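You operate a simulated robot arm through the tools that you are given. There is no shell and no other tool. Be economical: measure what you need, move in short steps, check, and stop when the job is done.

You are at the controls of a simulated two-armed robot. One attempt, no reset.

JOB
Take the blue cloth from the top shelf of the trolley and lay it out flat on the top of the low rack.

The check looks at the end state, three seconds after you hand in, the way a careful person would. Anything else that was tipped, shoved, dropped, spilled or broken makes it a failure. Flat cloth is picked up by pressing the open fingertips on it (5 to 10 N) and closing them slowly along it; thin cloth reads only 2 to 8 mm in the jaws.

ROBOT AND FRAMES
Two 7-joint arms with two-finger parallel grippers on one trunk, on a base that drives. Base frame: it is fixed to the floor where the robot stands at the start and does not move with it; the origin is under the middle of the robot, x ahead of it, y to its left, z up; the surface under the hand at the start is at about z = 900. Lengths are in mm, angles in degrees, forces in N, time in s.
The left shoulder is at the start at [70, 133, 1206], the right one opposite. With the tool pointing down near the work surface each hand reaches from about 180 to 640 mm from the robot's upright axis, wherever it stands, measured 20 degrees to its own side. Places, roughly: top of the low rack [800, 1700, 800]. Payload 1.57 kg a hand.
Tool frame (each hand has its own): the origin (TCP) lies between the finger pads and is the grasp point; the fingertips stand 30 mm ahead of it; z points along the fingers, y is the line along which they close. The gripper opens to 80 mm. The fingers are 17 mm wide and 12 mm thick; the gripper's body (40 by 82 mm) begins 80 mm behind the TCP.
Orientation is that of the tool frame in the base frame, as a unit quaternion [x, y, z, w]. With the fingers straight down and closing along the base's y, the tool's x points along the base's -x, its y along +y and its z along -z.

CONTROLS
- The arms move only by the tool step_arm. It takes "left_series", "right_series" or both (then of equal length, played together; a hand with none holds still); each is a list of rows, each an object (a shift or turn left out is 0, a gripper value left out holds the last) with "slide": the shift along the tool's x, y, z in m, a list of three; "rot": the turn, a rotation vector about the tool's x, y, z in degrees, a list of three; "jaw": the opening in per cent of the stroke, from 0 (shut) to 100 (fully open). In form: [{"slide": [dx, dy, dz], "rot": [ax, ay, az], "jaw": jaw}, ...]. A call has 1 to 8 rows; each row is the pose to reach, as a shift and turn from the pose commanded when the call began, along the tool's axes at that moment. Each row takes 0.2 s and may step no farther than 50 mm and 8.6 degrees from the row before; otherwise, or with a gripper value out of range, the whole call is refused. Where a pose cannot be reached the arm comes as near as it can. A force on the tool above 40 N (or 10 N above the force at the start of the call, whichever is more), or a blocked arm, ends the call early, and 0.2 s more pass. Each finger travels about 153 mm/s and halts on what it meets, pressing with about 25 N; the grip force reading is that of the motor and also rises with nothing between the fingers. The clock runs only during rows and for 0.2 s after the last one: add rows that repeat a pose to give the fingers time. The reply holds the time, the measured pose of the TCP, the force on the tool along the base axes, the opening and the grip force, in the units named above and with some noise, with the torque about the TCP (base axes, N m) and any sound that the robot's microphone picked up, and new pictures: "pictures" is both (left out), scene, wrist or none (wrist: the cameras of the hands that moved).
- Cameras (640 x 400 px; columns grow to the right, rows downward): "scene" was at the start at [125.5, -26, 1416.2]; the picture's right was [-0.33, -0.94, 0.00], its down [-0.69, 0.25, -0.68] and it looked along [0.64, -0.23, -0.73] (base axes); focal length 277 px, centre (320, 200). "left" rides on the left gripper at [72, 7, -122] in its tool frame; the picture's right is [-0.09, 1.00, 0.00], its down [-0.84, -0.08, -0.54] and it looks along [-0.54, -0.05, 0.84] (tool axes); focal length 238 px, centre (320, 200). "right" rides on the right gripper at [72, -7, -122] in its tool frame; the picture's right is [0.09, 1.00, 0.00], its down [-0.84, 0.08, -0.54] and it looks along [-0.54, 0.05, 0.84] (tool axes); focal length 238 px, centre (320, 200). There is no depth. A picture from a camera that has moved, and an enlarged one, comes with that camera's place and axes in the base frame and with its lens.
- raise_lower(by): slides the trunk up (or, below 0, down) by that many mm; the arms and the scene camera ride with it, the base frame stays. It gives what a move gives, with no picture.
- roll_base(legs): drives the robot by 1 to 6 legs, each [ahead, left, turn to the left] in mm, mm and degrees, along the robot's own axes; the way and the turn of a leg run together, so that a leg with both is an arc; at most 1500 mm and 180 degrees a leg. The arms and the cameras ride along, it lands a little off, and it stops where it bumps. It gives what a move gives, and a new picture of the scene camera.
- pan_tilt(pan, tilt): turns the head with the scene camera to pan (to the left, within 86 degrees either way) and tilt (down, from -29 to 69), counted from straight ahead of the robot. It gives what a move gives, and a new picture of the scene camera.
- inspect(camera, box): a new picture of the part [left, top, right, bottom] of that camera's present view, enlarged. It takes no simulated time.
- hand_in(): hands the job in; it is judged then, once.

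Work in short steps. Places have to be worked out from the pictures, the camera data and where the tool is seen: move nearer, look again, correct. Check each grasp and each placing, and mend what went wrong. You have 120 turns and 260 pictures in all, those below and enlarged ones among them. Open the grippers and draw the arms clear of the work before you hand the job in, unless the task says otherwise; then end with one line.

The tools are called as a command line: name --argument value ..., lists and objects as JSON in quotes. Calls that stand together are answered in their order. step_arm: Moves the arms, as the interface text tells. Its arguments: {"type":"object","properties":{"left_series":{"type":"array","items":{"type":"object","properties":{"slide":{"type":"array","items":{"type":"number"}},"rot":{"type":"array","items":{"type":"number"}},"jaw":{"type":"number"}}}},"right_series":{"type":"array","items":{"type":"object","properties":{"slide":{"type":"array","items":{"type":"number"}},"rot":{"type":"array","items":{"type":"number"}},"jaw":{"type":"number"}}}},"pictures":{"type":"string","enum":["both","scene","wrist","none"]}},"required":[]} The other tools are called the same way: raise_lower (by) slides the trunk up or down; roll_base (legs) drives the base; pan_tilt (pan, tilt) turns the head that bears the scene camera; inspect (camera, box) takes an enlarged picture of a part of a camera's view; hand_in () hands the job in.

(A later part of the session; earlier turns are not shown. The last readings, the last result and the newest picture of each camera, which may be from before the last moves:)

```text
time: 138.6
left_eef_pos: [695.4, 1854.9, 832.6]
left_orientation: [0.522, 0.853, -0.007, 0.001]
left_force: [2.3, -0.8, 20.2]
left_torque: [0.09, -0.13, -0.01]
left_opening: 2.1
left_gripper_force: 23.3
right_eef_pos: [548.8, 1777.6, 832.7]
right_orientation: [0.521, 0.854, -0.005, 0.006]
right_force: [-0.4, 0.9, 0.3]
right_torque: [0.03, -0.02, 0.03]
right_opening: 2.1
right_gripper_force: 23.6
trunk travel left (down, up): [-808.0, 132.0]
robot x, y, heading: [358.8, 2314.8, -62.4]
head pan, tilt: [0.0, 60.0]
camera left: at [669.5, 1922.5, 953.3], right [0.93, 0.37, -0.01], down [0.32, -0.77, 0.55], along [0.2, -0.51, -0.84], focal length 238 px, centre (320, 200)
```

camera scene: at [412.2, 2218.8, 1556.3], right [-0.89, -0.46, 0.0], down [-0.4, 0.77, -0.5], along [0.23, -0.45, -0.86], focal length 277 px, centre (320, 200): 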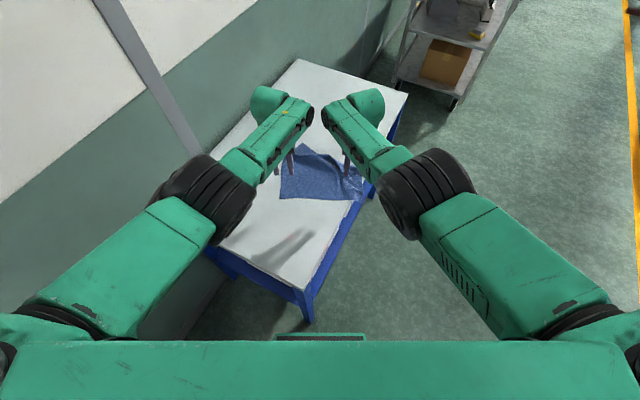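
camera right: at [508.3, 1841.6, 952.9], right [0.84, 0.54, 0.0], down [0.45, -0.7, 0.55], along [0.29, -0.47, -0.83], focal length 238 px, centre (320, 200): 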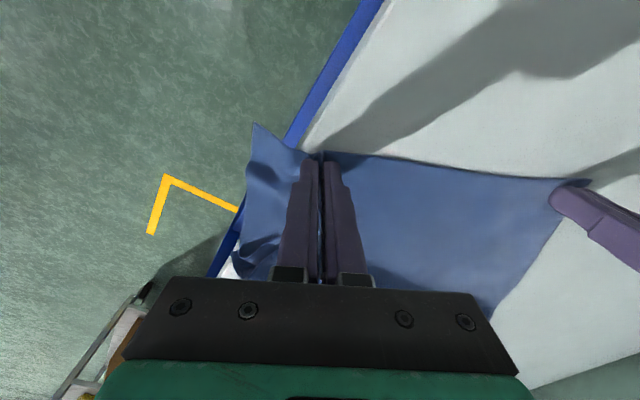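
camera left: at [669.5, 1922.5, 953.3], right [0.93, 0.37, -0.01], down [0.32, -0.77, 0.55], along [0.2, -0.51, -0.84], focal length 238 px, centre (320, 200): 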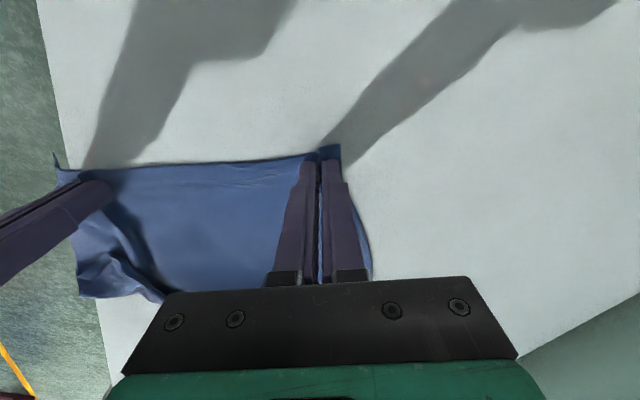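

Both hold (2.1 mm each). I lift with the trunk, then the arms.

raise_lower --by 130

step_arm --left_series '[{"slide": [0.01, 0, -0.03]}, {"slide": [0.02, 0, -0.06]}, {"slide": [0.03, 0, -0.09]}, {"slide": [0.04, 0, -0.12]}, {"slide": [0.05, 0, -0.15]}, {"slide": [0.06, 0, -0.18]}, {"slide": [0.07, 0, -0.21]}]' --right_series '[{"slide": [0.01, 0, -0.03]}, {"slide": [0.02, 0, -0.06]}, {"slide": [0.03, 0, -0.09]}, {"slide": [0.04, 0, -0.12]}, {"slide": [0.05, 0, -0.15]}, {"slide": [0.06, 0, -0.18]}, {"slide": [0.07, 0, -0.21]}]' --pictures "both"

```text
time: 140.1
left_eef_pos: [697.5, 1852.3, 959.7]
left_orientation: [0.521, 0.854, -0.006, -0.001]
left_force: [-0.9, 0.2, 0.2]
left_torque: [0.0, 0.02, 0.01]
left_opening: 2.1
left_gripper_force: 24.0
right_eef_pos: [549.8, 1775.4, 960.9]
right_orientation: [0.52, 0.854, -0.004, 0.006]
right_force: [-0.2, -0.3, -0.9]
right_torque: [0.04, 0.03, 0.0]
right_opening: 2.2
right_gripper_force: 23.7
trunk travel left (down, up): [-938.0, 2.0]
robot x, y, heading: [363.2, 2314.9, -62.7]
head pan, tilt: [0.0, 60.0]
```

```text
time: 141.7
left_eef_pos: [726.8, 1833.6, 1027.5]
left_orientation: [0.531, 0.847, -0.008, 0.011]
left_force: [0.1, -0.5, 0.1]
left_torque: [0.02, -0.02, 0.02]
left_opening: 1.9
left_gripper_force: 23.6
left hand out of reach, approached as far as the arm can: row 1, 2, 3, 4, 5, 6, 7
right_eef_pos: [596.6, 1771.9, 1106.8]
right_orientation: [0.521, 0.854, -0.004, 0.012]
right_force: [0.5, 1.5, -0.8]
right_torque: [0.02, 0.04, -0.02]
right_opening: 2.2
right_gripper_force: 23.4
right hand out of reach, approached as far as the arm can: row 1, 2, 3, 4, 5, 6, 7
trunk travel left (down, up): [-938.0, 2.0]
robot x, y, heading: [362.2, 2312.6, -62.1]
head pan, tilt: [0.0, 60.0]
camera scene: at [416.4, 2212.1, 1557.6], right [-0.89, -0.46, 0.0], down [-0.4, 0.77, -0.5], along [0.23, -0.44, -0.87], focal length 277 px, centre (320, 200)
camera right: at [556.5, 1834.9, 1227.7], right [0.84, 0.54, 0.01], down [0.44, -0.7, 0.56], along [0.31, -0.47, -0.83], focal length 238 px, centre (320, 200)
camera left: at [700.4, 1904.7, 1147.6], right [0.94, 0.35, 0.0], down [0.29, -0.77, 0.56], along [0.2, -0.53, -0.83], focal length 238 px, centre (320, 200)
```

scene: 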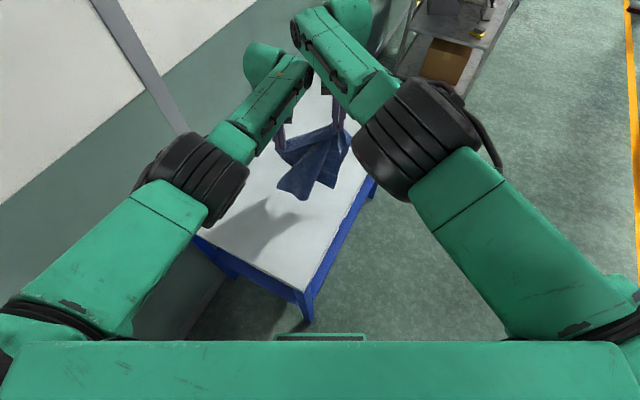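
right: 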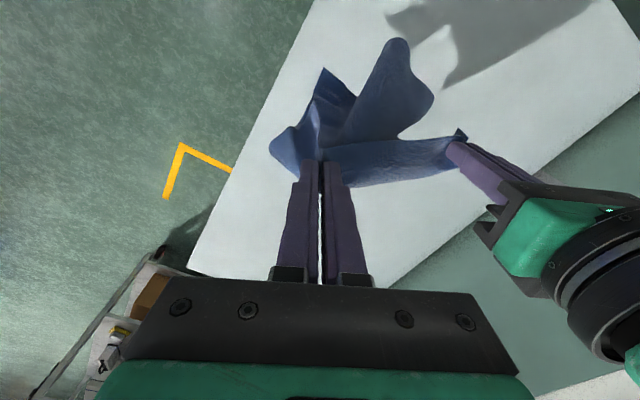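
left: 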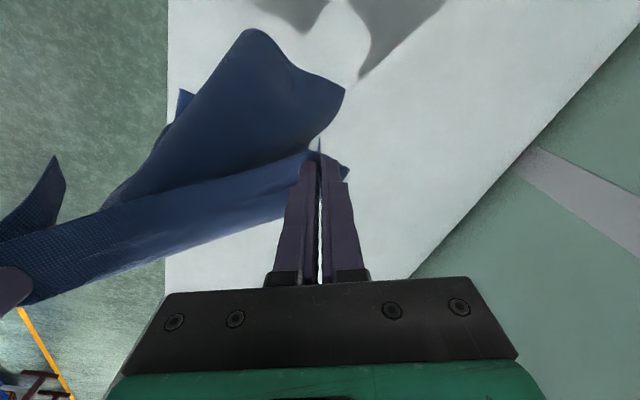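

The lift was uneven (left 1027, right 1107), as the left arm wants to move outward while rising. I raise the left hand, letting it go forward a little.

step_arm --left_series '[{"slide": [-0.005, 0, -0.02]}, {"slide": [-0.01, 0, -0.04]}, {"slide": [-0.015, 0, -0.06]}, {"slide": [-0.02, 0, -0.08]}]' --pictures "none"

```text
time: 142.7
left_eef_pos: [738.6, 1826.6, 1100.0]
left_orientation: [0.513, 0.858, 0.0, -0.003]
left_force: [0.2, 0.0, 1.7]
left_torque: [-0.01, 0.0, -0.01]
left_opening: 2.3
left_gripper_force: 23.7
left hand out of reach, approached as far as the arm can: row 1, 3, 4
right_eef_pos: [593.7, 1767.9, 1108.1]
right_orientation: [0.523, 0.852, -0.003, 0.013]
right_force: [0.2, -0.6, 0.7]
right_torque: [0.05, 0.01, 0.02]
right_opening: 1.9
right_gripper_force: 23.5
trunk travel left (down, up): [-938.0, 2.0]
robot x, y, heading: [359.4, 2313.2, -62.4]
head pan, tilt: [0.0, 60.0]
```

Now level at z≈1100. I spread the hands gently to take up the slack in the held edge and watch the force.

step_arm --left_series '[{"slide": [0.01, 0.006, -0.005]}, {"slide": [0.02, 0.012, -0.01]}, {"slide": [0.025, 0.02, -0.01]}]' --right_series '[{"slide": [0.005, -0.006, 0]}, {"slide": [0.01, -0.012, 0]}, {"slide": [0.01, -0.02, 0]}]' --pictures "both"

```text
time: 143.5
left_eef_pos: [737.9, 1850.9, 1114.5]
left_orientation: [0.522, 0.853, -0.007, -0.002]
left_force: [-0.5, 0.6, 0.0]
left_torque: [0.01, 0.0, 0.02]
left_opening: 1.8
left_gripper_force: 23.7
left hand out of reach, approached as far as the arm can: row 1
right_eef_pos: [597.8, 1774.3, 1106.6]
right_orientation: [0.518, 0.855, -0.001, 0.013]
right_force: [0.0, 0.1, -0.4]
right_torque: [-0.04, -0.02, 0.01]
right_opening: 2.0
right_gripper_force: 23.4
right hand out of reach, approached as far as the arm can: row 1, 2, 3
trunk travel left (down, up): [-938.0, 2.0]
robot x, y, heading: [361.0, 2315.9, -62.6]
head pan, tilt: [0.0, 60.0]
camera scene: at [415.6, 2212.3, 1557.7], right [-0.89, -0.46, 0.0], down [-0.4, 0.77, -0.5], along [0.23, -0.44, -0.87], focal length 277 px, centre (320, 200)
camera right: at [556.8, 1836.1, 1226.9], right [0.84, 0.54, 0.01], down [0.44, -0.7, 0.56], along [0.31, -0.47, -0.83], focal length 238 px, centre (320, 200)
camera left: at [712.5, 1920.0, 1236.1], right [0.93, 0.37, -0.01], down [0.32, -0.77, 0.55], along [0.19, -0.51, -0.84], focal length 238 px, centre (320, 200)
```

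scene: 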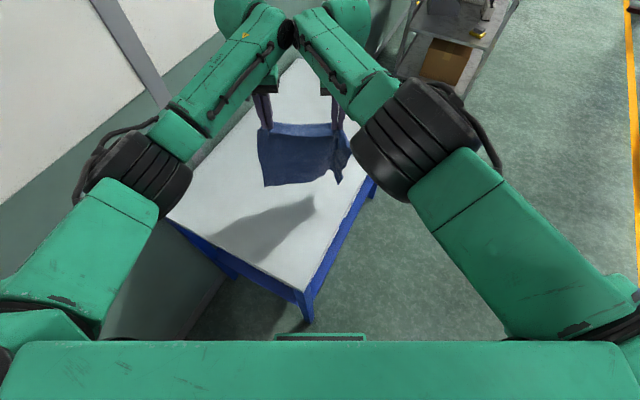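
right: 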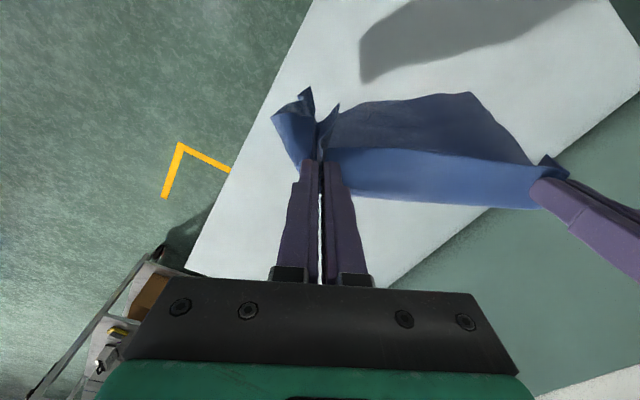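
left: 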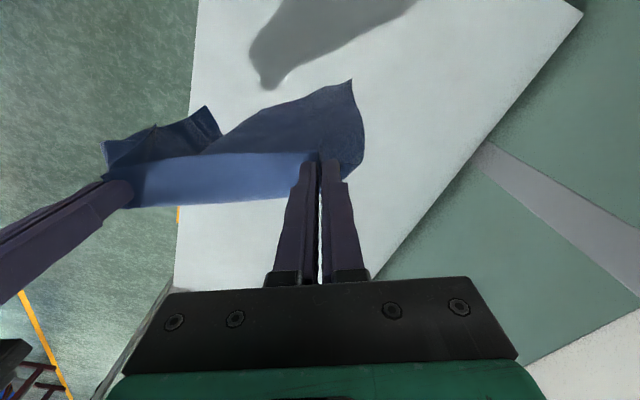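

The cloth now hangs cleanly from a straight edge with the elbows out. I raise the hands a bit more, then strafe away from the rack, turn back to face it and come to its front.

step_arm --left_series '[{"slide": [0, 0, -0.02]}, {"slide": [0, 0, -0.04]}, {"slide": [0.0, 0, -0.06]}]' --right_series '[{"slide": [0, 0, -0.02]}, {"slide": [0, 0, -0.045]}, {"slide": [0.0, 0, -0.068]}]' --pictures "none"

roll_base --legs '[[0, -465, 0], [0, 0, 62.4]]'

```text
time: 144.3
left_eef_pos: [739.0, 1853.3, 1173.7]
left_orientation: [0.521, 0.854, -0.005, -0.001]
left_force: [0.7, -0.6, -0.6]
left_torque: [-0.01, -0.03, -0.02]
left_opening: 2.1
left_gripper_force: 23.8
right_eef_pos: [596.3, 1774.1, 1174.1]
right_orientation: [0.521, 0.854, -0.005, 0.005]
right_force: [0.2, -0.1, 0.2]
right_torque: [0.0, 0.0, -0.03]
right_opening: 1.9
right_gripper_force: 23.5
trunk travel left (down, up): [-938.0, 2.0]
robot x, y, heading: [361.8, 2317.8, -62.5]
head pan, tilt: [0.0, 60.0]
```

```text
time: 149.9
left_eef_pos: [528.1, 2223.8, 1174.2]
left_orientation: [0.001, 1.0, -0.005, 0.002]
left_force: [0.5, -0.9, -0.5]
left_torque: [-0.04, 0.01, 0.0]
left_opening: 1.8
left_gripper_force: 22.9
right_eef_pos: [534.4, 2061.2, 1173.9]
right_orientation: [0.0, 1.0, -0.001, 0.007]
right_force: [0.4, -0.2, -0.8]
right_torque: [-0.01, 0.02, -0.01]
right_opening: 2.0
right_gripper_force: 24.0
trunk travel left (down, up): [-938.0, 2.0]
robot x, y, heading: [-49.9, 2100.2, 0.3]
head pan, tilt: [0.0, 60.0]
camera scene: at [63.2, 2099.7, 1557.6], right [0.01, -1.0, 0.0], down [-0.87, 0.0, -0.5], along [0.5, 0.0, -0.87], focal length 277 px, centre (320, 200)
```

scene: 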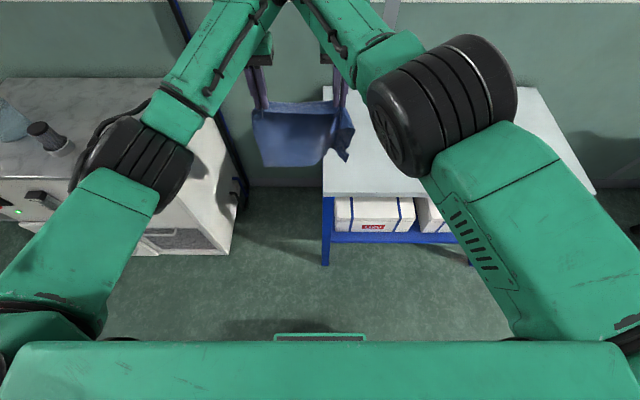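

Grips are intact. I drive right 420 mm, then ahead to x≈265.

roll_base --legs '[[0, -420, 0], [200, 0, 0], [115, 0, 0]]'

step_arm --left_series '[{"slide": [0, 0.004, 0]}, {"slide": [0, 0.008, 0]}, {"slide": [0, 0.012, 0]}]' --right_series '[{"slide": [0, -0.004, 0]}, {"slide": [0, -0.008, 0]}, {"slide": [0, -0.012, 0]}]' --pictures "wrist"

```text
time: 154.5
left_eef_pos: [845.2, 1808.8, 1177.1]
left_orientation: [0.001, 1.0, -0.005, 0.004]
left_force: [0.5, 0.4, 0.0]
left_torque: [0.01, -0.05, -0.01]
left_opening: 1.8
left_gripper_force: 24.3
right_eef_pos: [850.2, 1645.3, 1175.9]
right_orientation: [0.002, 1.0, -0.001, 0.009]
right_force: [-0.2, 0.4, -0.4]
right_torque: [-0.03, -0.01, -0.04]
right_opening: 2.2
right_gripper_force: 23.4
trunk travel left (down, up): [-938.0, 2.0]
robot x, y, heading: [263.9, 1681.5, 0.2]
head pan, tilt: [0.0, 60.0]
camera scene: at [377.5, 1685.1, 1558.1], right [0.0, -1.0, 0.0], down [-0.86, 0.0, -0.5], along [0.5, 0.0, -0.86], focal length 277 px, centre (320, 200)
```

scene: 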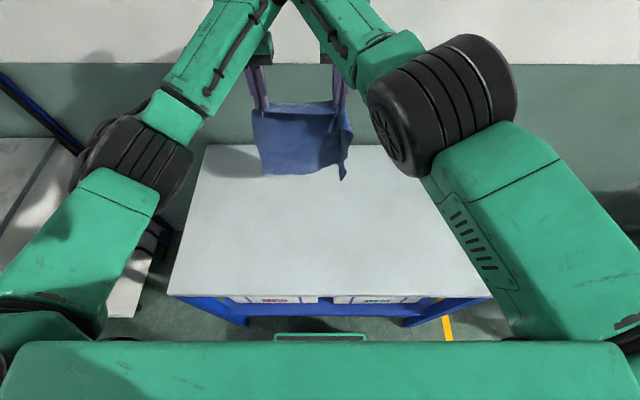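

```text
time: 155.3
left_eef_pos: [850.3, 1816.1, 1173.8]
left_orientation: [0.005, 1.0, -0.009, 0.002]
left_force: [0.8, -25.2, -0.4]
left_torque: [-0.81, -0.01, -0.02]
left_opening: 2.5
left_gripper_force: 23.7
right_eef_pos: [856.4, 1636.5, 1173.6]
right_orientation: [-0.002, 1.0, 0.002, 0.006]
right_force: [-1.2, 25.7, -0.1]
right_torque: [0.8, 0.06, 0.13]
right_opening: 2.5
right_gripper_force: 23.7
right hand out of reach, approached as far as the arm can: row 2
trunk travel left (down, up): [-938.0, 2.0]
robot x, y, heading: [264.5, 1685.1, 0.5]
head pan, tilt: [0.0, 60.0]
camera right: at [781.9, 1629.4, 1294.6], right [-0.1, 1.0, 0.0], down [0.83, 0.08, 0.55], along [0.55, 0.06, -0.83], focal length 238 px, centre (320, 200)
camera left: at [778.2, 1826.4, 1295.6], right [0.1, 0.99, -0.02], down [0.83, -0.07, 0.55], along [0.54, -0.07, -0.84], focal length 238 px, centre (320, 200)
```

right: 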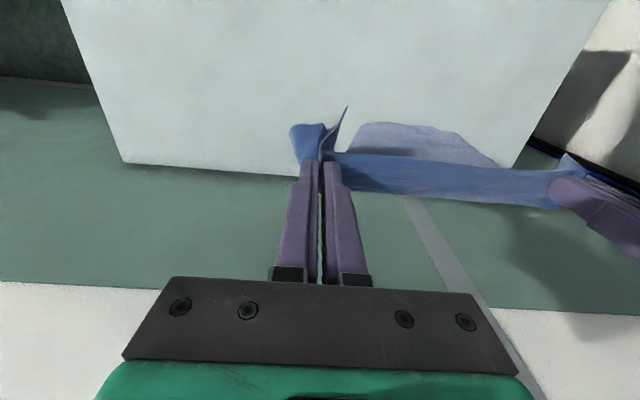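
left: 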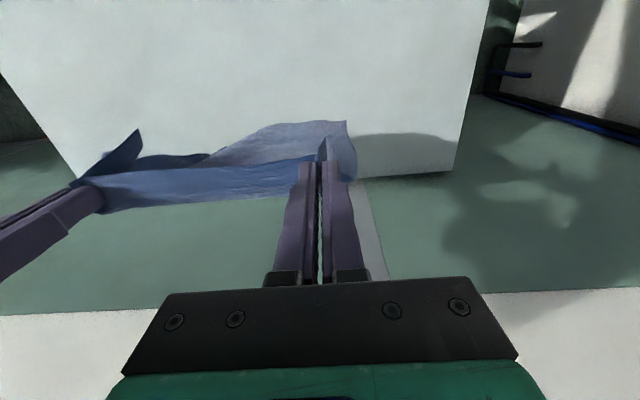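

The edge is taut at 25 N, so I relax by 10 mm in total. The hem hangs slightly outward of the hands, so I lower straight down with the trunk to let it slide outward.

step_arm --left_series '[{"slide": [0, -0.003, 0]}, {"slide": [0, -0.006, 0]}]' --right_series '[{"slide": [0.004, 0.003, 0]}, {"slide": [0.006, 0.005, 0]}]' --pictures "none"

raise_lower --by -125

pan_tilt --pan 0 --tilt 50

inspect --camera "right" --box '[0, 0, 640, 400]'

```text
time: 155.9
left_eef_pos: [848.5, 1814.2, 1173.6]
left_orientation: [0.002, 1.0, -0.004, 0.001]
left_force: [0.7, -17.4, 0.3]
left_torque: [-0.5, 0.02, -0.01]
left_opening: 2.1
left_gripper_force: 23.7
right_eef_pos: [849.8, 1637.9, 1173.6]
right_orientation: [0.0, 1.0, -0.001, 0.007]
right_force: [-0.7, 16.9, 0.2]
right_torque: [0.52, 0.01, 0.03]
right_opening: 2.2
right_gripper_force: 23.6
trunk travel left (down, up): [-938.0, 2.0]
robot x, y, heading: [268.4, 1688.3, 0.4]
head pan, tilt: [0.0, 60.0]
```

```text
time: 157.4
left_eef_pos: [849.9, 1813.6, 1049.6]
left_orientation: [0.001, 1.0, -0.006, 0.002]
left_force: [-0.7, -15.6, -0.1]
left_torque: [-0.46, 0.0, -0.05]
left_opening: 2.2
left_gripper_force: 23.7
right_eef_pos: [848.0, 1638.9, 1050.3]
right_orientation: [0.0, 1.0, -0.001, 0.006]
right_force: [-0.5, 15.9, 0.4]
right_torque: [0.47, 0.02, 0.04]
right_opening: 2.3
right_gripper_force: 23.5
trunk travel left (down, up): [-813.0, 127.0]
robot x, y, heading: [263.9, 1683.4, 0.3]
head pan, tilt: [0.0, 60.0]
```

```text
time: 158.2
left_eef_pos: [848.5, 1813.7, 1048.9]
left_orientation: [0.001, 1.0, -0.006, 0.002]
left_force: [0.2, -14.9, -0.1]
left_torque: [-0.51, -0.02, 0.01]
left_opening: 2.2
left_gripper_force: 23.7
right_eef_pos: [847.7, 1640.0, 1050.9]
right_orientation: [0.002, 1.0, 0.0, 0.007]
right_force: [0.0, 15.0, 0.4]
right_torque: [0.47, -0.02, 0.03]
right_opening: 2.2
right_gripper_force: 23.6
trunk travel left (down, up): [-813.0, 127.0]
robot x, y, heading: [263.3, 1685.5, -0.3]
head pan, tilt: [0.0, 50.0]
camera scene: at [393.3, 1685.1, 1445.2], right [0.0, -1.0, 0.0], down [-0.77, 0.0, -0.64], along [0.64, 0.0, -0.77], focal length 277 px, centre (320, 200)
```

scene: 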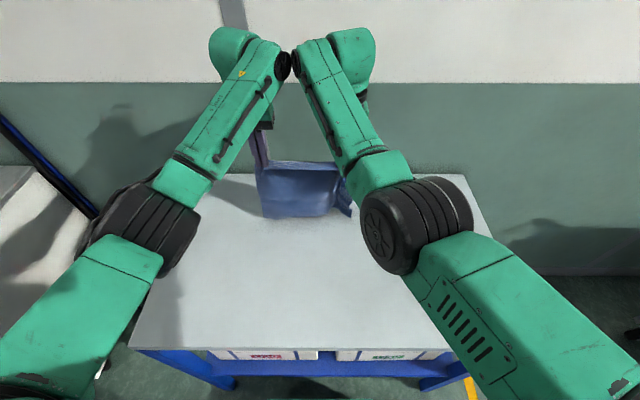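

```text
1.00 times, centred on (320, 200) of right (not enlarged: the box is as wide or as high as the picture)
camera zoom: at [774.7, 1632.3, 1171.1], right [-0.09, 1.0, 0.0], down [0.83, 0.08, 0.55], along [0.55, 0.05, -0.83], focal length 238 px, centre (320, 200)
```

zoom: 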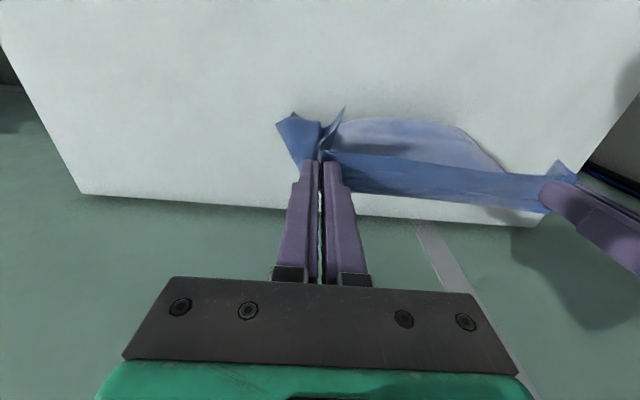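

The hem is down at x≈866. I'll draw back with the base and lower with the trunk in alternating steps, keeping the arms still and following the cloth's arc.

step_arm --left_series '[{"slide": [0, -0.002, 0]}, {"slide": [0, -0.003, 0]}]' --right_series '[{"slide": [0, 0.002, 0]}, {"slide": [0, 0.003, 0]}]' --pictures "none"

roll_base --legs '[[-55, 0, 0]]'

raise_lower --by -20

roll_base --legs '[[-50, 0, 0]]'

inspect --camera "right" --box '[0, 0, 640, 400]'

```text
time: 158.8
left_eef_pos: [848.9, 1812.2, 1047.7]
left_orientation: [0.0, 1.0, -0.004, 0.002]
left_force: [0.9, -6.2, 0.1]
left_torque: [-0.16, -0.05, -0.02]
left_opening: 2.1
left_gripper_force: 23.8
right_eef_pos: [848.1, 1640.6, 1051.0]
right_orientation: [0.001, 1.0, -0.002, 0.008]
right_force: [0.2, 6.0, 1.2]
right_torque: [0.18, 0.0, 0.0]
right_opening: 2.1
right_gripper_force: 23.7
trunk travel left (down, up): [-813.0, 127.0]
robot x, y, heading: [265.4, 1683.4, 0.1]
head pan, tilt: [0.0, 50.0]
```

```text
time: 159.7
left_eef_pos: [799.9, 1811.3, 1044.9]
left_orientation: [0.001, 1.0, -0.006, -0.002]
left_force: [0.7, -4.2, 0.2]
left_torque: [-0.14, 0.04, -0.01]
left_opening: 2.3
left_gripper_force: 23.4
right_eef_pos: [800.8, 1641.1, 1046.7]
right_orientation: [0.001, 1.0, -0.002, 0.004]
right_force: [0.2, 4.1, -0.5]
right_torque: [0.14, 0.05, 0.01]
right_opening: 1.9
right_gripper_force: 23.4
trunk travel left (down, up): [-813.0, 127.0]
robot x, y, heading: [213.3, 1681.1, -0.0]
head pan, tilt: [0.0, 50.0]
camera scene: at [348.3, 1685.1, 1444.3], right [0.0, -1.0, 0.0], down [-0.77, 0.0, -0.64], along [0.64, 0.0, -0.77], focal length 277 px, centre (320, 200)
```

scene: 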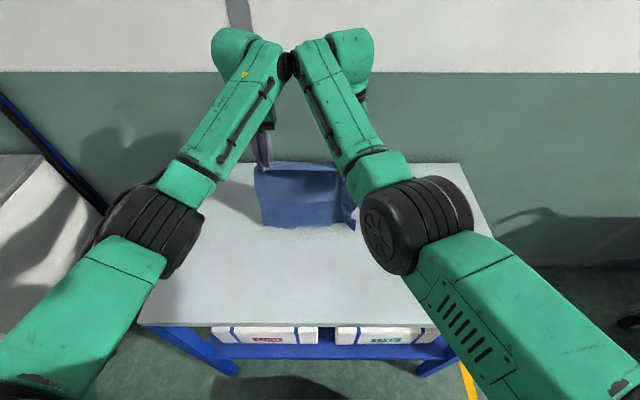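

```text
time: 160.4
left_eef_pos: [795.9, 1810.9, 1027.1]
left_orientation: [0.001, 1.0, -0.006, 0.002]
left_force: [-0.6, -2.8, -0.1]
left_torque: [-0.11, 0.0, -0.02]
left_opening: 2.2
left_gripper_force: 23.4
right_eef_pos: [796.6, 1640.9, 1030.0]
right_orientation: [0.001, 1.0, -0.001, 0.006]
right_force: [-0.5, 3.4, 0.4]
right_torque: [0.08, 0.01, 0.01]
right_opening: 2.1
right_gripper_force: 23.6
trunk travel left (down, up): [-793.0, 147.0]
robot x, y, heading: [213.5, 1681.6, 0.2]
head pan, tilt: [0.0, 50.0]
```

```text
time: 161.3
left_eef_pos: [751.6, 1810.8, 1025.2]
left_orientation: [0.001, 1.0, -0.006, -0.001]
left_force: [0.1, -3.9, -0.1]
left_torque: [-0.09, 0.07, 0.0]
left_opening: 1.9
left_gripper_force: 23.7
right_eef_pos: [750.1, 1641.0, 1026.5]
right_orientation: [0.001, 1.0, -0.001, 0.003]
right_force: [-0.4, 2.8, -0.8]
right_torque: [0.1, 0.05, -0.01]
right_opening: 2.0
right_gripper_force: 23.7
trunk travel left (down, up): [-793.0, 147.0]
robot x, y, heading: [164.5, 1685.5, 0.1]
head pan, tilt: [0.0, 50.0]
camera scene: at [298.8, 1684.9, 1424.4], right [0.0, -1.0, 0.0], down [-0.77, 0.0, -0.64], along [0.64, 0.0, -0.77], focal length 277 px, centre (320, 200)
```

scene: 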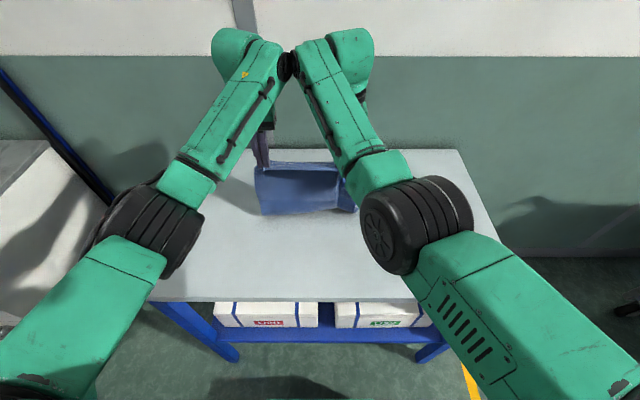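

```text
1.00 times, centred on (320, 200) of right (not enlarged: the box is as wide or as high as the picture)
camera zoom: at [678.5, 1634.3, 1148.0], right [-0.09, 1.0, 0.0], down [0.83, 0.08, 0.55], along [0.55, 0.05, -0.84], focal length 238 px, centre (320, 200)
```

zoom: 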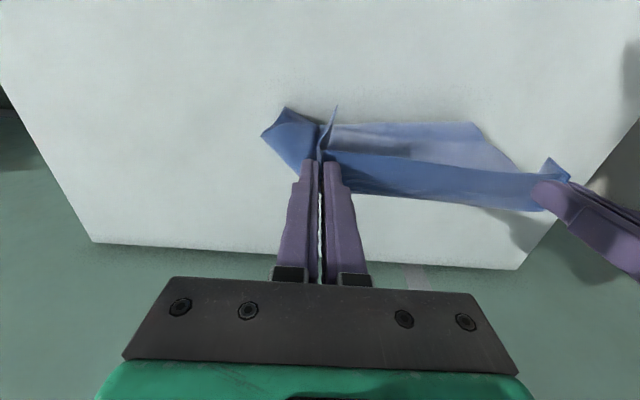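

The sheet touches down around x≈765 with the excess beyond. I continue: lower, back, lower, back.

raise_lower --by -25

roll_base --legs '[[-60, 0, 0]]'

raise_lower --by -35

roll_base --legs '[[-40, 0, 0]]'

inspect --camera "right" --box '[0, 0, 640, 400]'

```text
time: 162.0
left_eef_pos: [745.3, 1809.9, 1003.0]
left_orientation: [0.001, 1.0, -0.006, 0.001]
left_force: [-0.2, -2.6, 0.8]
left_torque: [-0.11, -0.03, -0.02]
left_opening: 2.0
left_gripper_force: 23.9
right_eef_pos: [745.3, 1640.2, 1004.2]
right_orientation: [0.001, 1.0, -0.001, 0.008]
right_force: [0.0, 2.7, 0.1]
right_torque: [0.11, -0.02, 0.03]
right_opening: 1.9
right_gripper_force: 23.1
trunk travel left (down, up): [-768.0, 172.0]
robot x, y, heading: [163.5, 1681.8, 0.1]
head pan, tilt: [0.0, 50.0]
```

```text
time: 163.0
left_eef_pos: [690.7, 1812.0, 1000.1]
left_orientation: [0.0, 1.0, -0.006, -0.001]
left_force: [0.7, -3.4, -0.1]
left_torque: [-0.13, 0.03, 0.0]
left_opening: 1.9
left_gripper_force: 23.6
right_eef_pos: [690.4, 1640.2, 1000.9]
right_orientation: [0.0, 1.0, -0.001, 0.005]
right_force: [0.3, 3.8, -0.9]
right_torque: [0.11, 0.05, 0.01]
right_opening: 1.9
right_gripper_force: 23.7
trunk travel left (down, up): [-768.0, 172.0]
robot x, y, heading: [103.7, 1684.4, 0.4]
head pan, tilt: [0.0, 50.0]
camera scene: at [237.4, 1684.8, 1399.6], right [0.01, -1.0, 0.0], down [-0.77, 0.0, -0.64], along [0.64, 0.0, -0.77], focal length 277 px, centre (320, 200)
```

scene: 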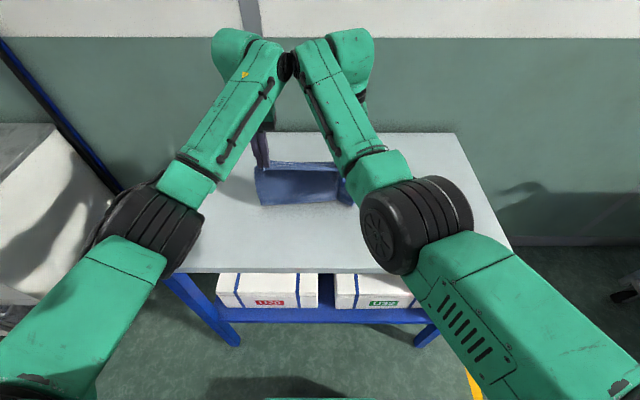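

```text
time: 163.8
left_eef_pos: [687.5, 1812.2, 969.7]
left_orientation: [0.0, 1.0, -0.006, 0.003]
left_force: [0.1, -3.2, -0.3]
left_torque: [-0.09, -0.06, 0.01]
left_opening: 2.1
left_gripper_force: 24.3
right_eef_pos: [684.0, 1641.7, 970.3]
right_orientation: [0.0, 1.0, -0.001, 0.008]
right_force: [-1.0, 3.6, -0.8]
right_torque: [0.14, -0.02, -0.01]
right_opening: 2.4
right_gripper_force: 23.7
trunk travel left (down, up): [-733.0, 207.0]
robot x, y, heading: [100.8, 1676.7, 0.2]
head pan, tilt: [0.0, 50.0]
```

```text
time: 164.7
left_eef_pos: [651.6, 1810.0, 966.3]
left_orientation: [0.001, 1.0, -0.007, -0.001]
left_force: [0.4, -3.3, -0.8]
left_torque: [-0.12, 0.03, -0.04]
left_opening: 1.7
left_gripper_force: 23.0
right_eef_pos: [651.1, 1639.9, 967.1]
right_orientation: [0.0, 1.0, 0.0, 0.004]
right_force: [0.1, 4.3, -0.7]
right_torque: [0.1, 0.04, 0.01]
right_opening: 2.2
right_gripper_force: 24.0
trunk travel left (down, up): [-733.0, 207.0]
robot x, y, heading: [68.4, 1688.1, 0.4]
head pan, tilt: [0.0, 50.0]
camera scene: at [198.1, 1684.5, 1364.5], right [0.0, -1.0, 0.0], down [-0.77, 0.0, -0.64], along [0.64, 0.0, -0.77], focal length 277 px, centre (320, 200)
```

scene: 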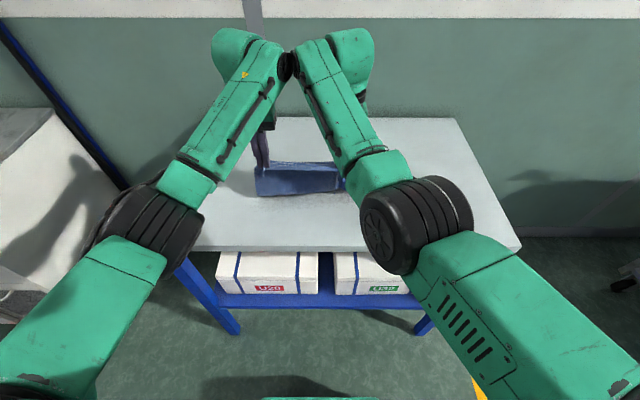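

```text
1.00 times, centred on (320, 200) of right (not enlarged: the box is as wide or as high as the picture)
camera zoom: at [578.2, 1634.0, 1088.4], right [-0.09, 1.0, 0.0], down [0.83, 0.08, 0.55], along [0.55, 0.05, -0.84], focal length 238 px, centre (320, 200)
```

zoom: 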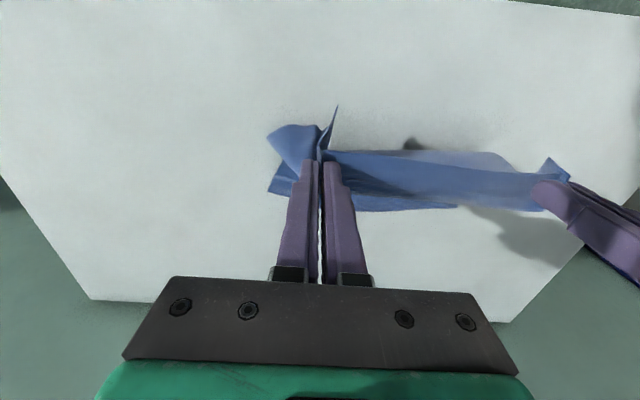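

The hem is visible at about x≈780 behind the hands, with slack still to take up, so I back 65 mm more at this height and check.

roll_base --legs '[[-60, 0, 0]]'

inspect --camera "right" --box '[0, 0, 640, 400]'

inspect --camera "left" --box '[0, 0, 640, 400]'

```text
time: 165.6
left_eef_pos: [591.1, 1809.7, 967.3]
left_orientation: [0.0, 1.0, -0.006, 0.0]
left_force: [0.7, -3.8, -0.3]
left_torque: [-0.09, 0.03, -0.03]
left_opening: 2.0
left_gripper_force: 23.5
right_eef_pos: [590.4, 1639.3, 968.1]
right_orientation: [0.0, 1.0, -0.001, 0.004]
right_force: [0.2, 3.1, 0.8]
right_torque: [0.09, 0.01, 0.04]
right_opening: 1.9
right_gripper_force: 23.7
trunk travel left (down, up): [-733.0, 207.0]
robot x, y, heading: [4.3, 1683.8, 0.1]
head pan, tilt: [0.0, 50.0]
camera scene: at [136.8, 1684.1, 1364.7], right [0.0, -1.0, 0.0], down [-0.77, 0.0, -0.64], along [0.64, 0.0, -0.77], focal length 277 px, centre (320, 200)
```

scene: 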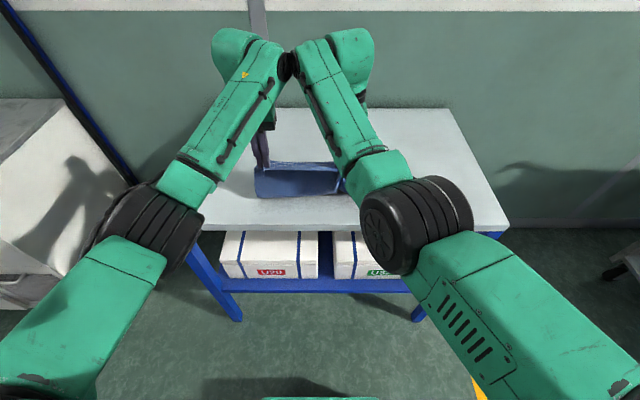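

```text
1.00 times, centred on (320, 200) of right (not enlarged: the box is as wide or as high as the picture)
camera zoom: at [517.2, 1633.3, 1089.0], right [-0.09, 1.0, 0.0], down [0.83, 0.08, 0.55], along [0.55, 0.05, -0.84], focal length 238 px, centre (320, 200)
```

zoom: 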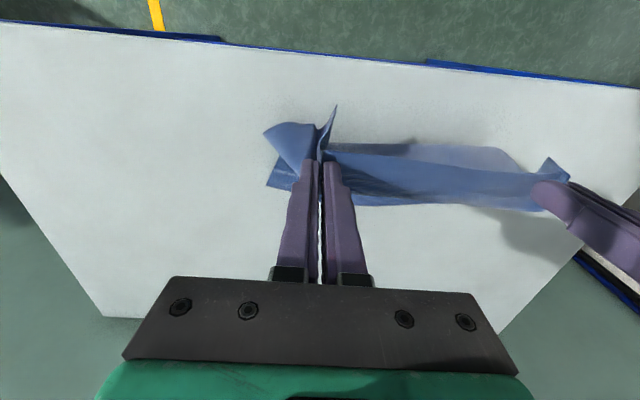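

```text
1.00 times, centred on (320, 200) of left (not enlarged: the box is as wide or as high as the picture)
camera zoom: at [519.0, 1818.1, 1088.4], right [0.09, 1.0, -0.01], down [0.84, -0.07, 0.54], along [0.54, -0.06, -0.84], focal length 238 px, centre (320, 200)
```

zoom: 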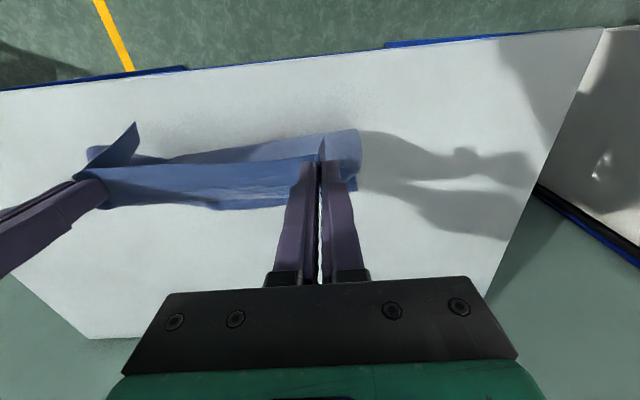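

The cloth buckled into a bulge and slid along instead of laying. The first arc, with the hem just touching and trailing, worked better. I raise, go forward again and repeat that one with smooth arm motion.

raise_lower --by 205

roll_base --legs '[[200, 0, 0], [62, 0, 0]]'

step_arm --left_series '[{"slide": [0, 0, 0.015]}, {"slide": [0, 0, 0.03]}, {"slide": [0, 0, 0.04]}, {"slide": [0, 0, 0.04]}]' --right_series '[{"slide": [0, 0, 0.015]}, {"slide": [0, 0, 0.03]}, {"slide": [0, 0, 0.04]}, {"slide": [0, 0, 0.04]}]' --pictures "wrist"

```text
time: 167.8
left_eef_pos: [588.3, 1809.2, 1173.7]
left_orientation: [0.001, 1.0, -0.006, 0.001]
left_force: [0.3, -3.6, 0.7]
left_torque: [-0.11, 0.01, 0.01]
left_opening: 2.0
left_gripper_force: 23.9
right_eef_pos: [586.7, 1639.9, 1174.0]
right_orientation: [0.001, 1.0, -0.001, 0.006]
right_force: [-0.3, 3.2, -0.2]
right_torque: [0.07, 0.03, 0.0]
right_opening: 2.2
right_gripper_force: 23.5
trunk travel left (down, up): [-938.0, 2.0]
robot x, y, heading: [3.7, 1680.4, 0.2]
head pan, tilt: [0.0, 50.0]
```

```text
time: 170.0
left_eef_pos: [837.7, 1809.0, 1178.4]
left_orientation: [0.002, 1.0, -0.007, 0.007]
left_force: [-0.5, -2.2, 0.4]
left_torque: [-0.09, -0.09, 0.01]
left_opening: 1.7
left_gripper_force: 23.3
right_eef_pos: [835.6, 1638.9, 1180.1]
right_orientation: [0.002, 1.0, -0.001, 0.011]
right_force: [-1.0, 3.2, 0.8]
right_torque: [0.09, -0.08, 0.05]
right_opening: 2.0
right_gripper_force: 23.8
trunk travel left (down, up): [-938.0, 2.0]
robot x, y, heading: [264.9, 1683.6, -0.1]
head pan, tilt: [0.0, 50.0]
camera scene: at [377.9, 1684.4, 1571.6], right [0.0, -1.0, 0.0], down [-0.76, 0.0, -0.65], along [0.65, 0.0, -0.76], focal length 277 px, centre (320, 200)
```

scene: 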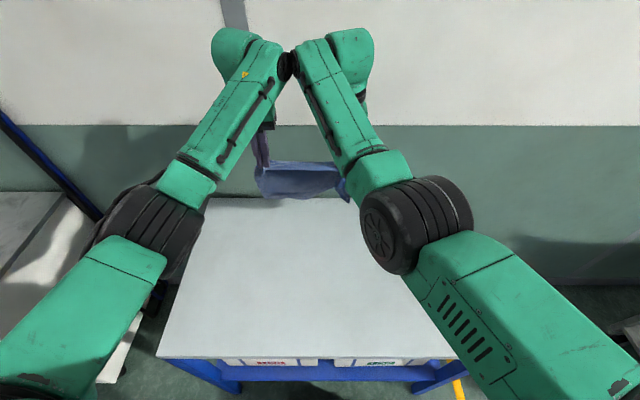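

```text
time: 171.0
left_eef_pos: [849.6, 1809.4, 1131.4]
left_orientation: [0.002, 1.0, -0.006, 0.0]
left_force: [1.2, -3.5, -0.5]
left_torque: [-0.11, -0.01, -0.02]
left_opening: 1.9
left_gripper_force: 23.8
right_eef_pos: [849.0, 1640.3, 1131.9]
right_orientation: [0.002, 1.0, -0.001, 0.006]
right_force: [-0.9, 3.7, 0.0]
right_torque: [0.11, 0.01, -0.02]
right_opening: 2.2
right_gripper_force: 23.6
trunk travel left (down, up): [-938.0, 2.0]
robot x, y, heading: [265.4, 1683.9, 0.2]
head pan, tilt: [0.0, 50.0]
camera right: at [776.6, 1633.6, 1254.0], right [-0.09, 1.0, 0.0], down [0.83, 0.08, 0.55], along [0.55, 0.05, -0.83], focal length 238 px, centre (320, 200)
camera left: at [777.6, 1818.5, 1253.3], right [0.1, 1.0, -0.01], down [0.84, -0.07, 0.54], along [0.54, -0.06, -0.84], focal length 238 px, centre (320, 200)
```

right: 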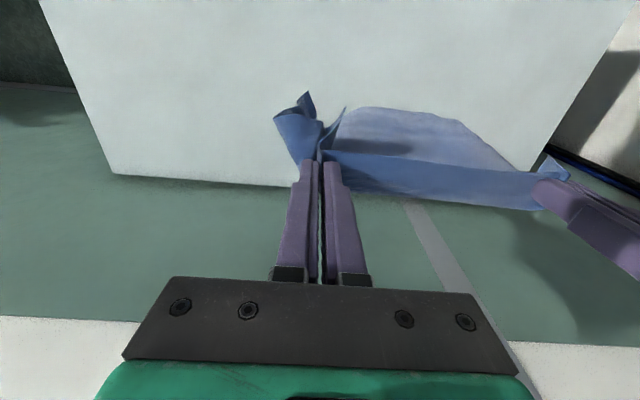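
left: 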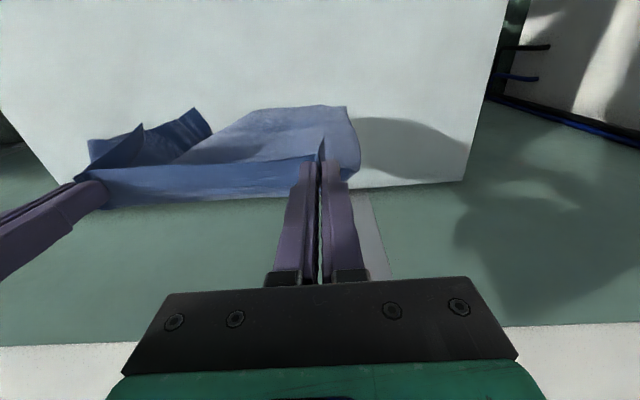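

The sheet hangs with the hem a little above the rack. I begin the smooth trailing arc: back and down together.

step_arm --left_series '[{"slide": [0.01, 0, 0.02]}, {"slide": [0.025, 0, 0.036]}, {"slide": [0.043, 0, 0.05]}, {"slide": [0.062, 0, 0.063]}, {"slide": [0.082, 0, 0.074]}, {"slide": [0.103, 0, 0.084]}, {"slide": [0.125, 0, 0.094]}, {"slide": [0.147, 0, 0.104]}]' --right_series '[{"slide": [0.01, 0, 0.02]}, {"slide": [0.025, 0, 0.036]}, {"slide": [0.043, 0, 0.05]}, {"slide": [0.062, 0, 0.063]}, {"slide": [0.082, 0, 0.074]}, {"slide": [0.103, 0, 0.084]}, {"slide": [0.125, 0, 0.094]}, {"slide": [0.147, 0, 0.104]}]' --pictures "both"

```text
time: 172.0
left_eef_pos: [788.9, 1797.3, 1076.5]
left_orientation: [0.011, 1.0, -0.019, 0.006]
left_force: [3.6, -30.9, 2.2]
left_torque: [-0.94, -0.12, 0.0]
left_opening: 2.2
left_gripper_force: 24.3
right_eef_pos: [806.4, 1615.6, 1086.8]
right_orientation: [0.021, 0.999, -0.004, 0.024]
right_force: [-3.5, 30.1, -2.1]
right_torque: [0.96, 0.09, 0.08]
right_opening: 2.6
right_gripper_force: 24.4
trunk travel left (down, up): [-938.0, 2.0]
robot x, y, heading: [265.4, 1684.8, 0.2]
head pan, tilt: [0.0, 50.0]
stopped in row 5 (left hand): the force on the tool passed its limit at 42 N (the readings are from after the stop); the commanded pose is now the measured one
camera scene: at [391.1, 1683.5, 1570.4], right [0.0, -1.0, 0.0], down [-0.77, 0.0, -0.64], along [0.64, 0.0, -0.77], focal length 277 px, centre (320, 200)
camera right: at [727.9, 1611.9, 1205.5], right [-0.05, 1.0, -0.01], down [0.81, 0.05, 0.58], along [0.58, 0.02, -0.81], focal length 238 px, centre (320, 200)
camera left: at [716.3, 1810.3, 1196.4], right [0.12, 0.99, -0.04], down [0.83, -0.08, 0.56], along [0.55, -0.1, -0.83], focal length 238 px, centre (320, 200)
```

scene: 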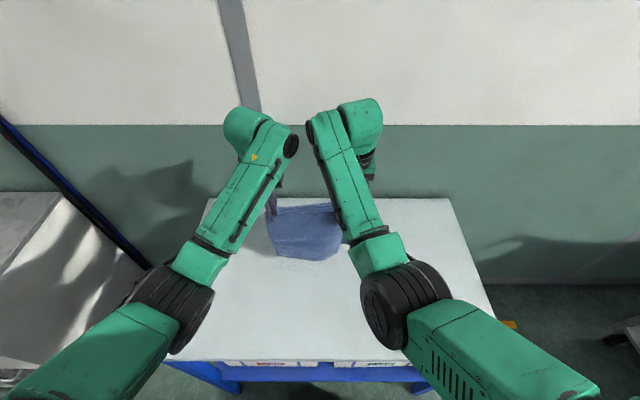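
right: 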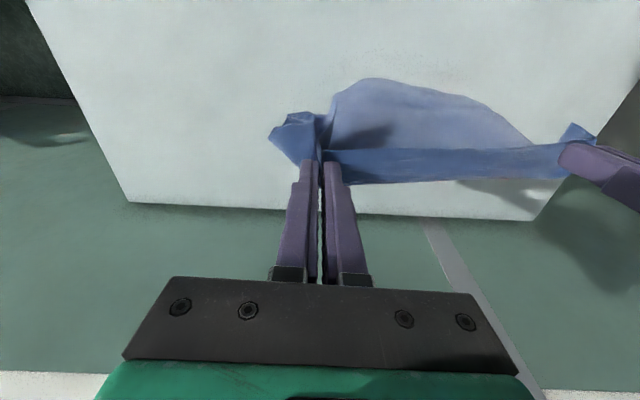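
left: 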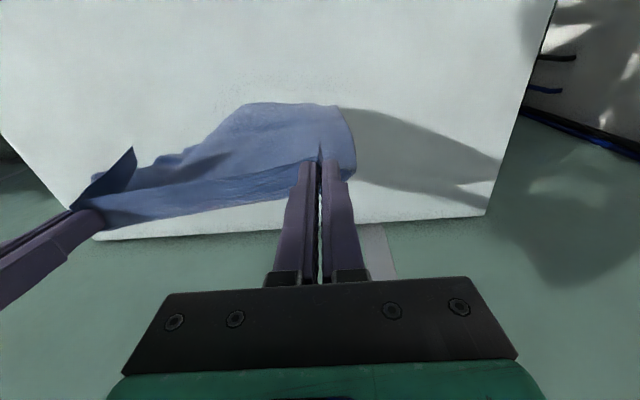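

The right arm drifted at its joint limit and tightened the cloth to 30 N. I relieve that and extend both hands back to x≈845; then I'll retract purely with the base and lower with the trunk in small alternating steps from "just touching".

step_arm --left_series '[{"slide": [-0.017, -0.004, -0.012], "rot": [-1.1, 0.3, -0.6]}, {"slide": [-0.035, -0.002, -0.025], "rot": [-2.2, 0.7, -1.3]}, {"slide": [-0.056, 0.006, -0.04], "rot": [-2.2, 0.7, -1.3]}, {"slide": [-0.056, 0.006, -0.04], "rot": [-2.2, 0.7, -1.3]}]' --right_series '[{"slide": [0, 0.008, 0], "rot": [-0.2, 1.3, -1.2]}, {"slide": [-0.018, 0.012, -0.015], "rot": [-0.5, 2.7, -2.4]}, {"slide": [-0.039, 0.019, -0.03], "rot": [-0.5, 2.7, -2.4]}, {"slide": [-0.039, 0.019, -0.03], "rot": [-0.5, 2.7, -2.4]}]' --pictures "none"

```text
time: 173.0
left_eef_pos: [848.3, 1809.3, 1114.4]
left_orientation: [-0.003, 1.0, 0.005, -0.002]
left_force: [-0.5, -10.3, 0.8]
left_torque: [-0.34, 0.0, -0.01]
left_opening: 1.8
left_gripper_force: 23.3
right_eef_pos: [842.9, 1634.0, 1118.5]
right_orientation: [0.0, 1.0, -0.001, 0.001]
right_force: [1.1, 10.2, -0.9]
right_torque: [0.3, 0.01, -0.02]
right_opening: 2.0
right_gripper_force: 23.8
trunk travel left (down, up): [-938.0, 2.0]
robot x, y, heading: [266.1, 1681.2, 0.2]
head pan, tilt: [0.0, 50.0]
```

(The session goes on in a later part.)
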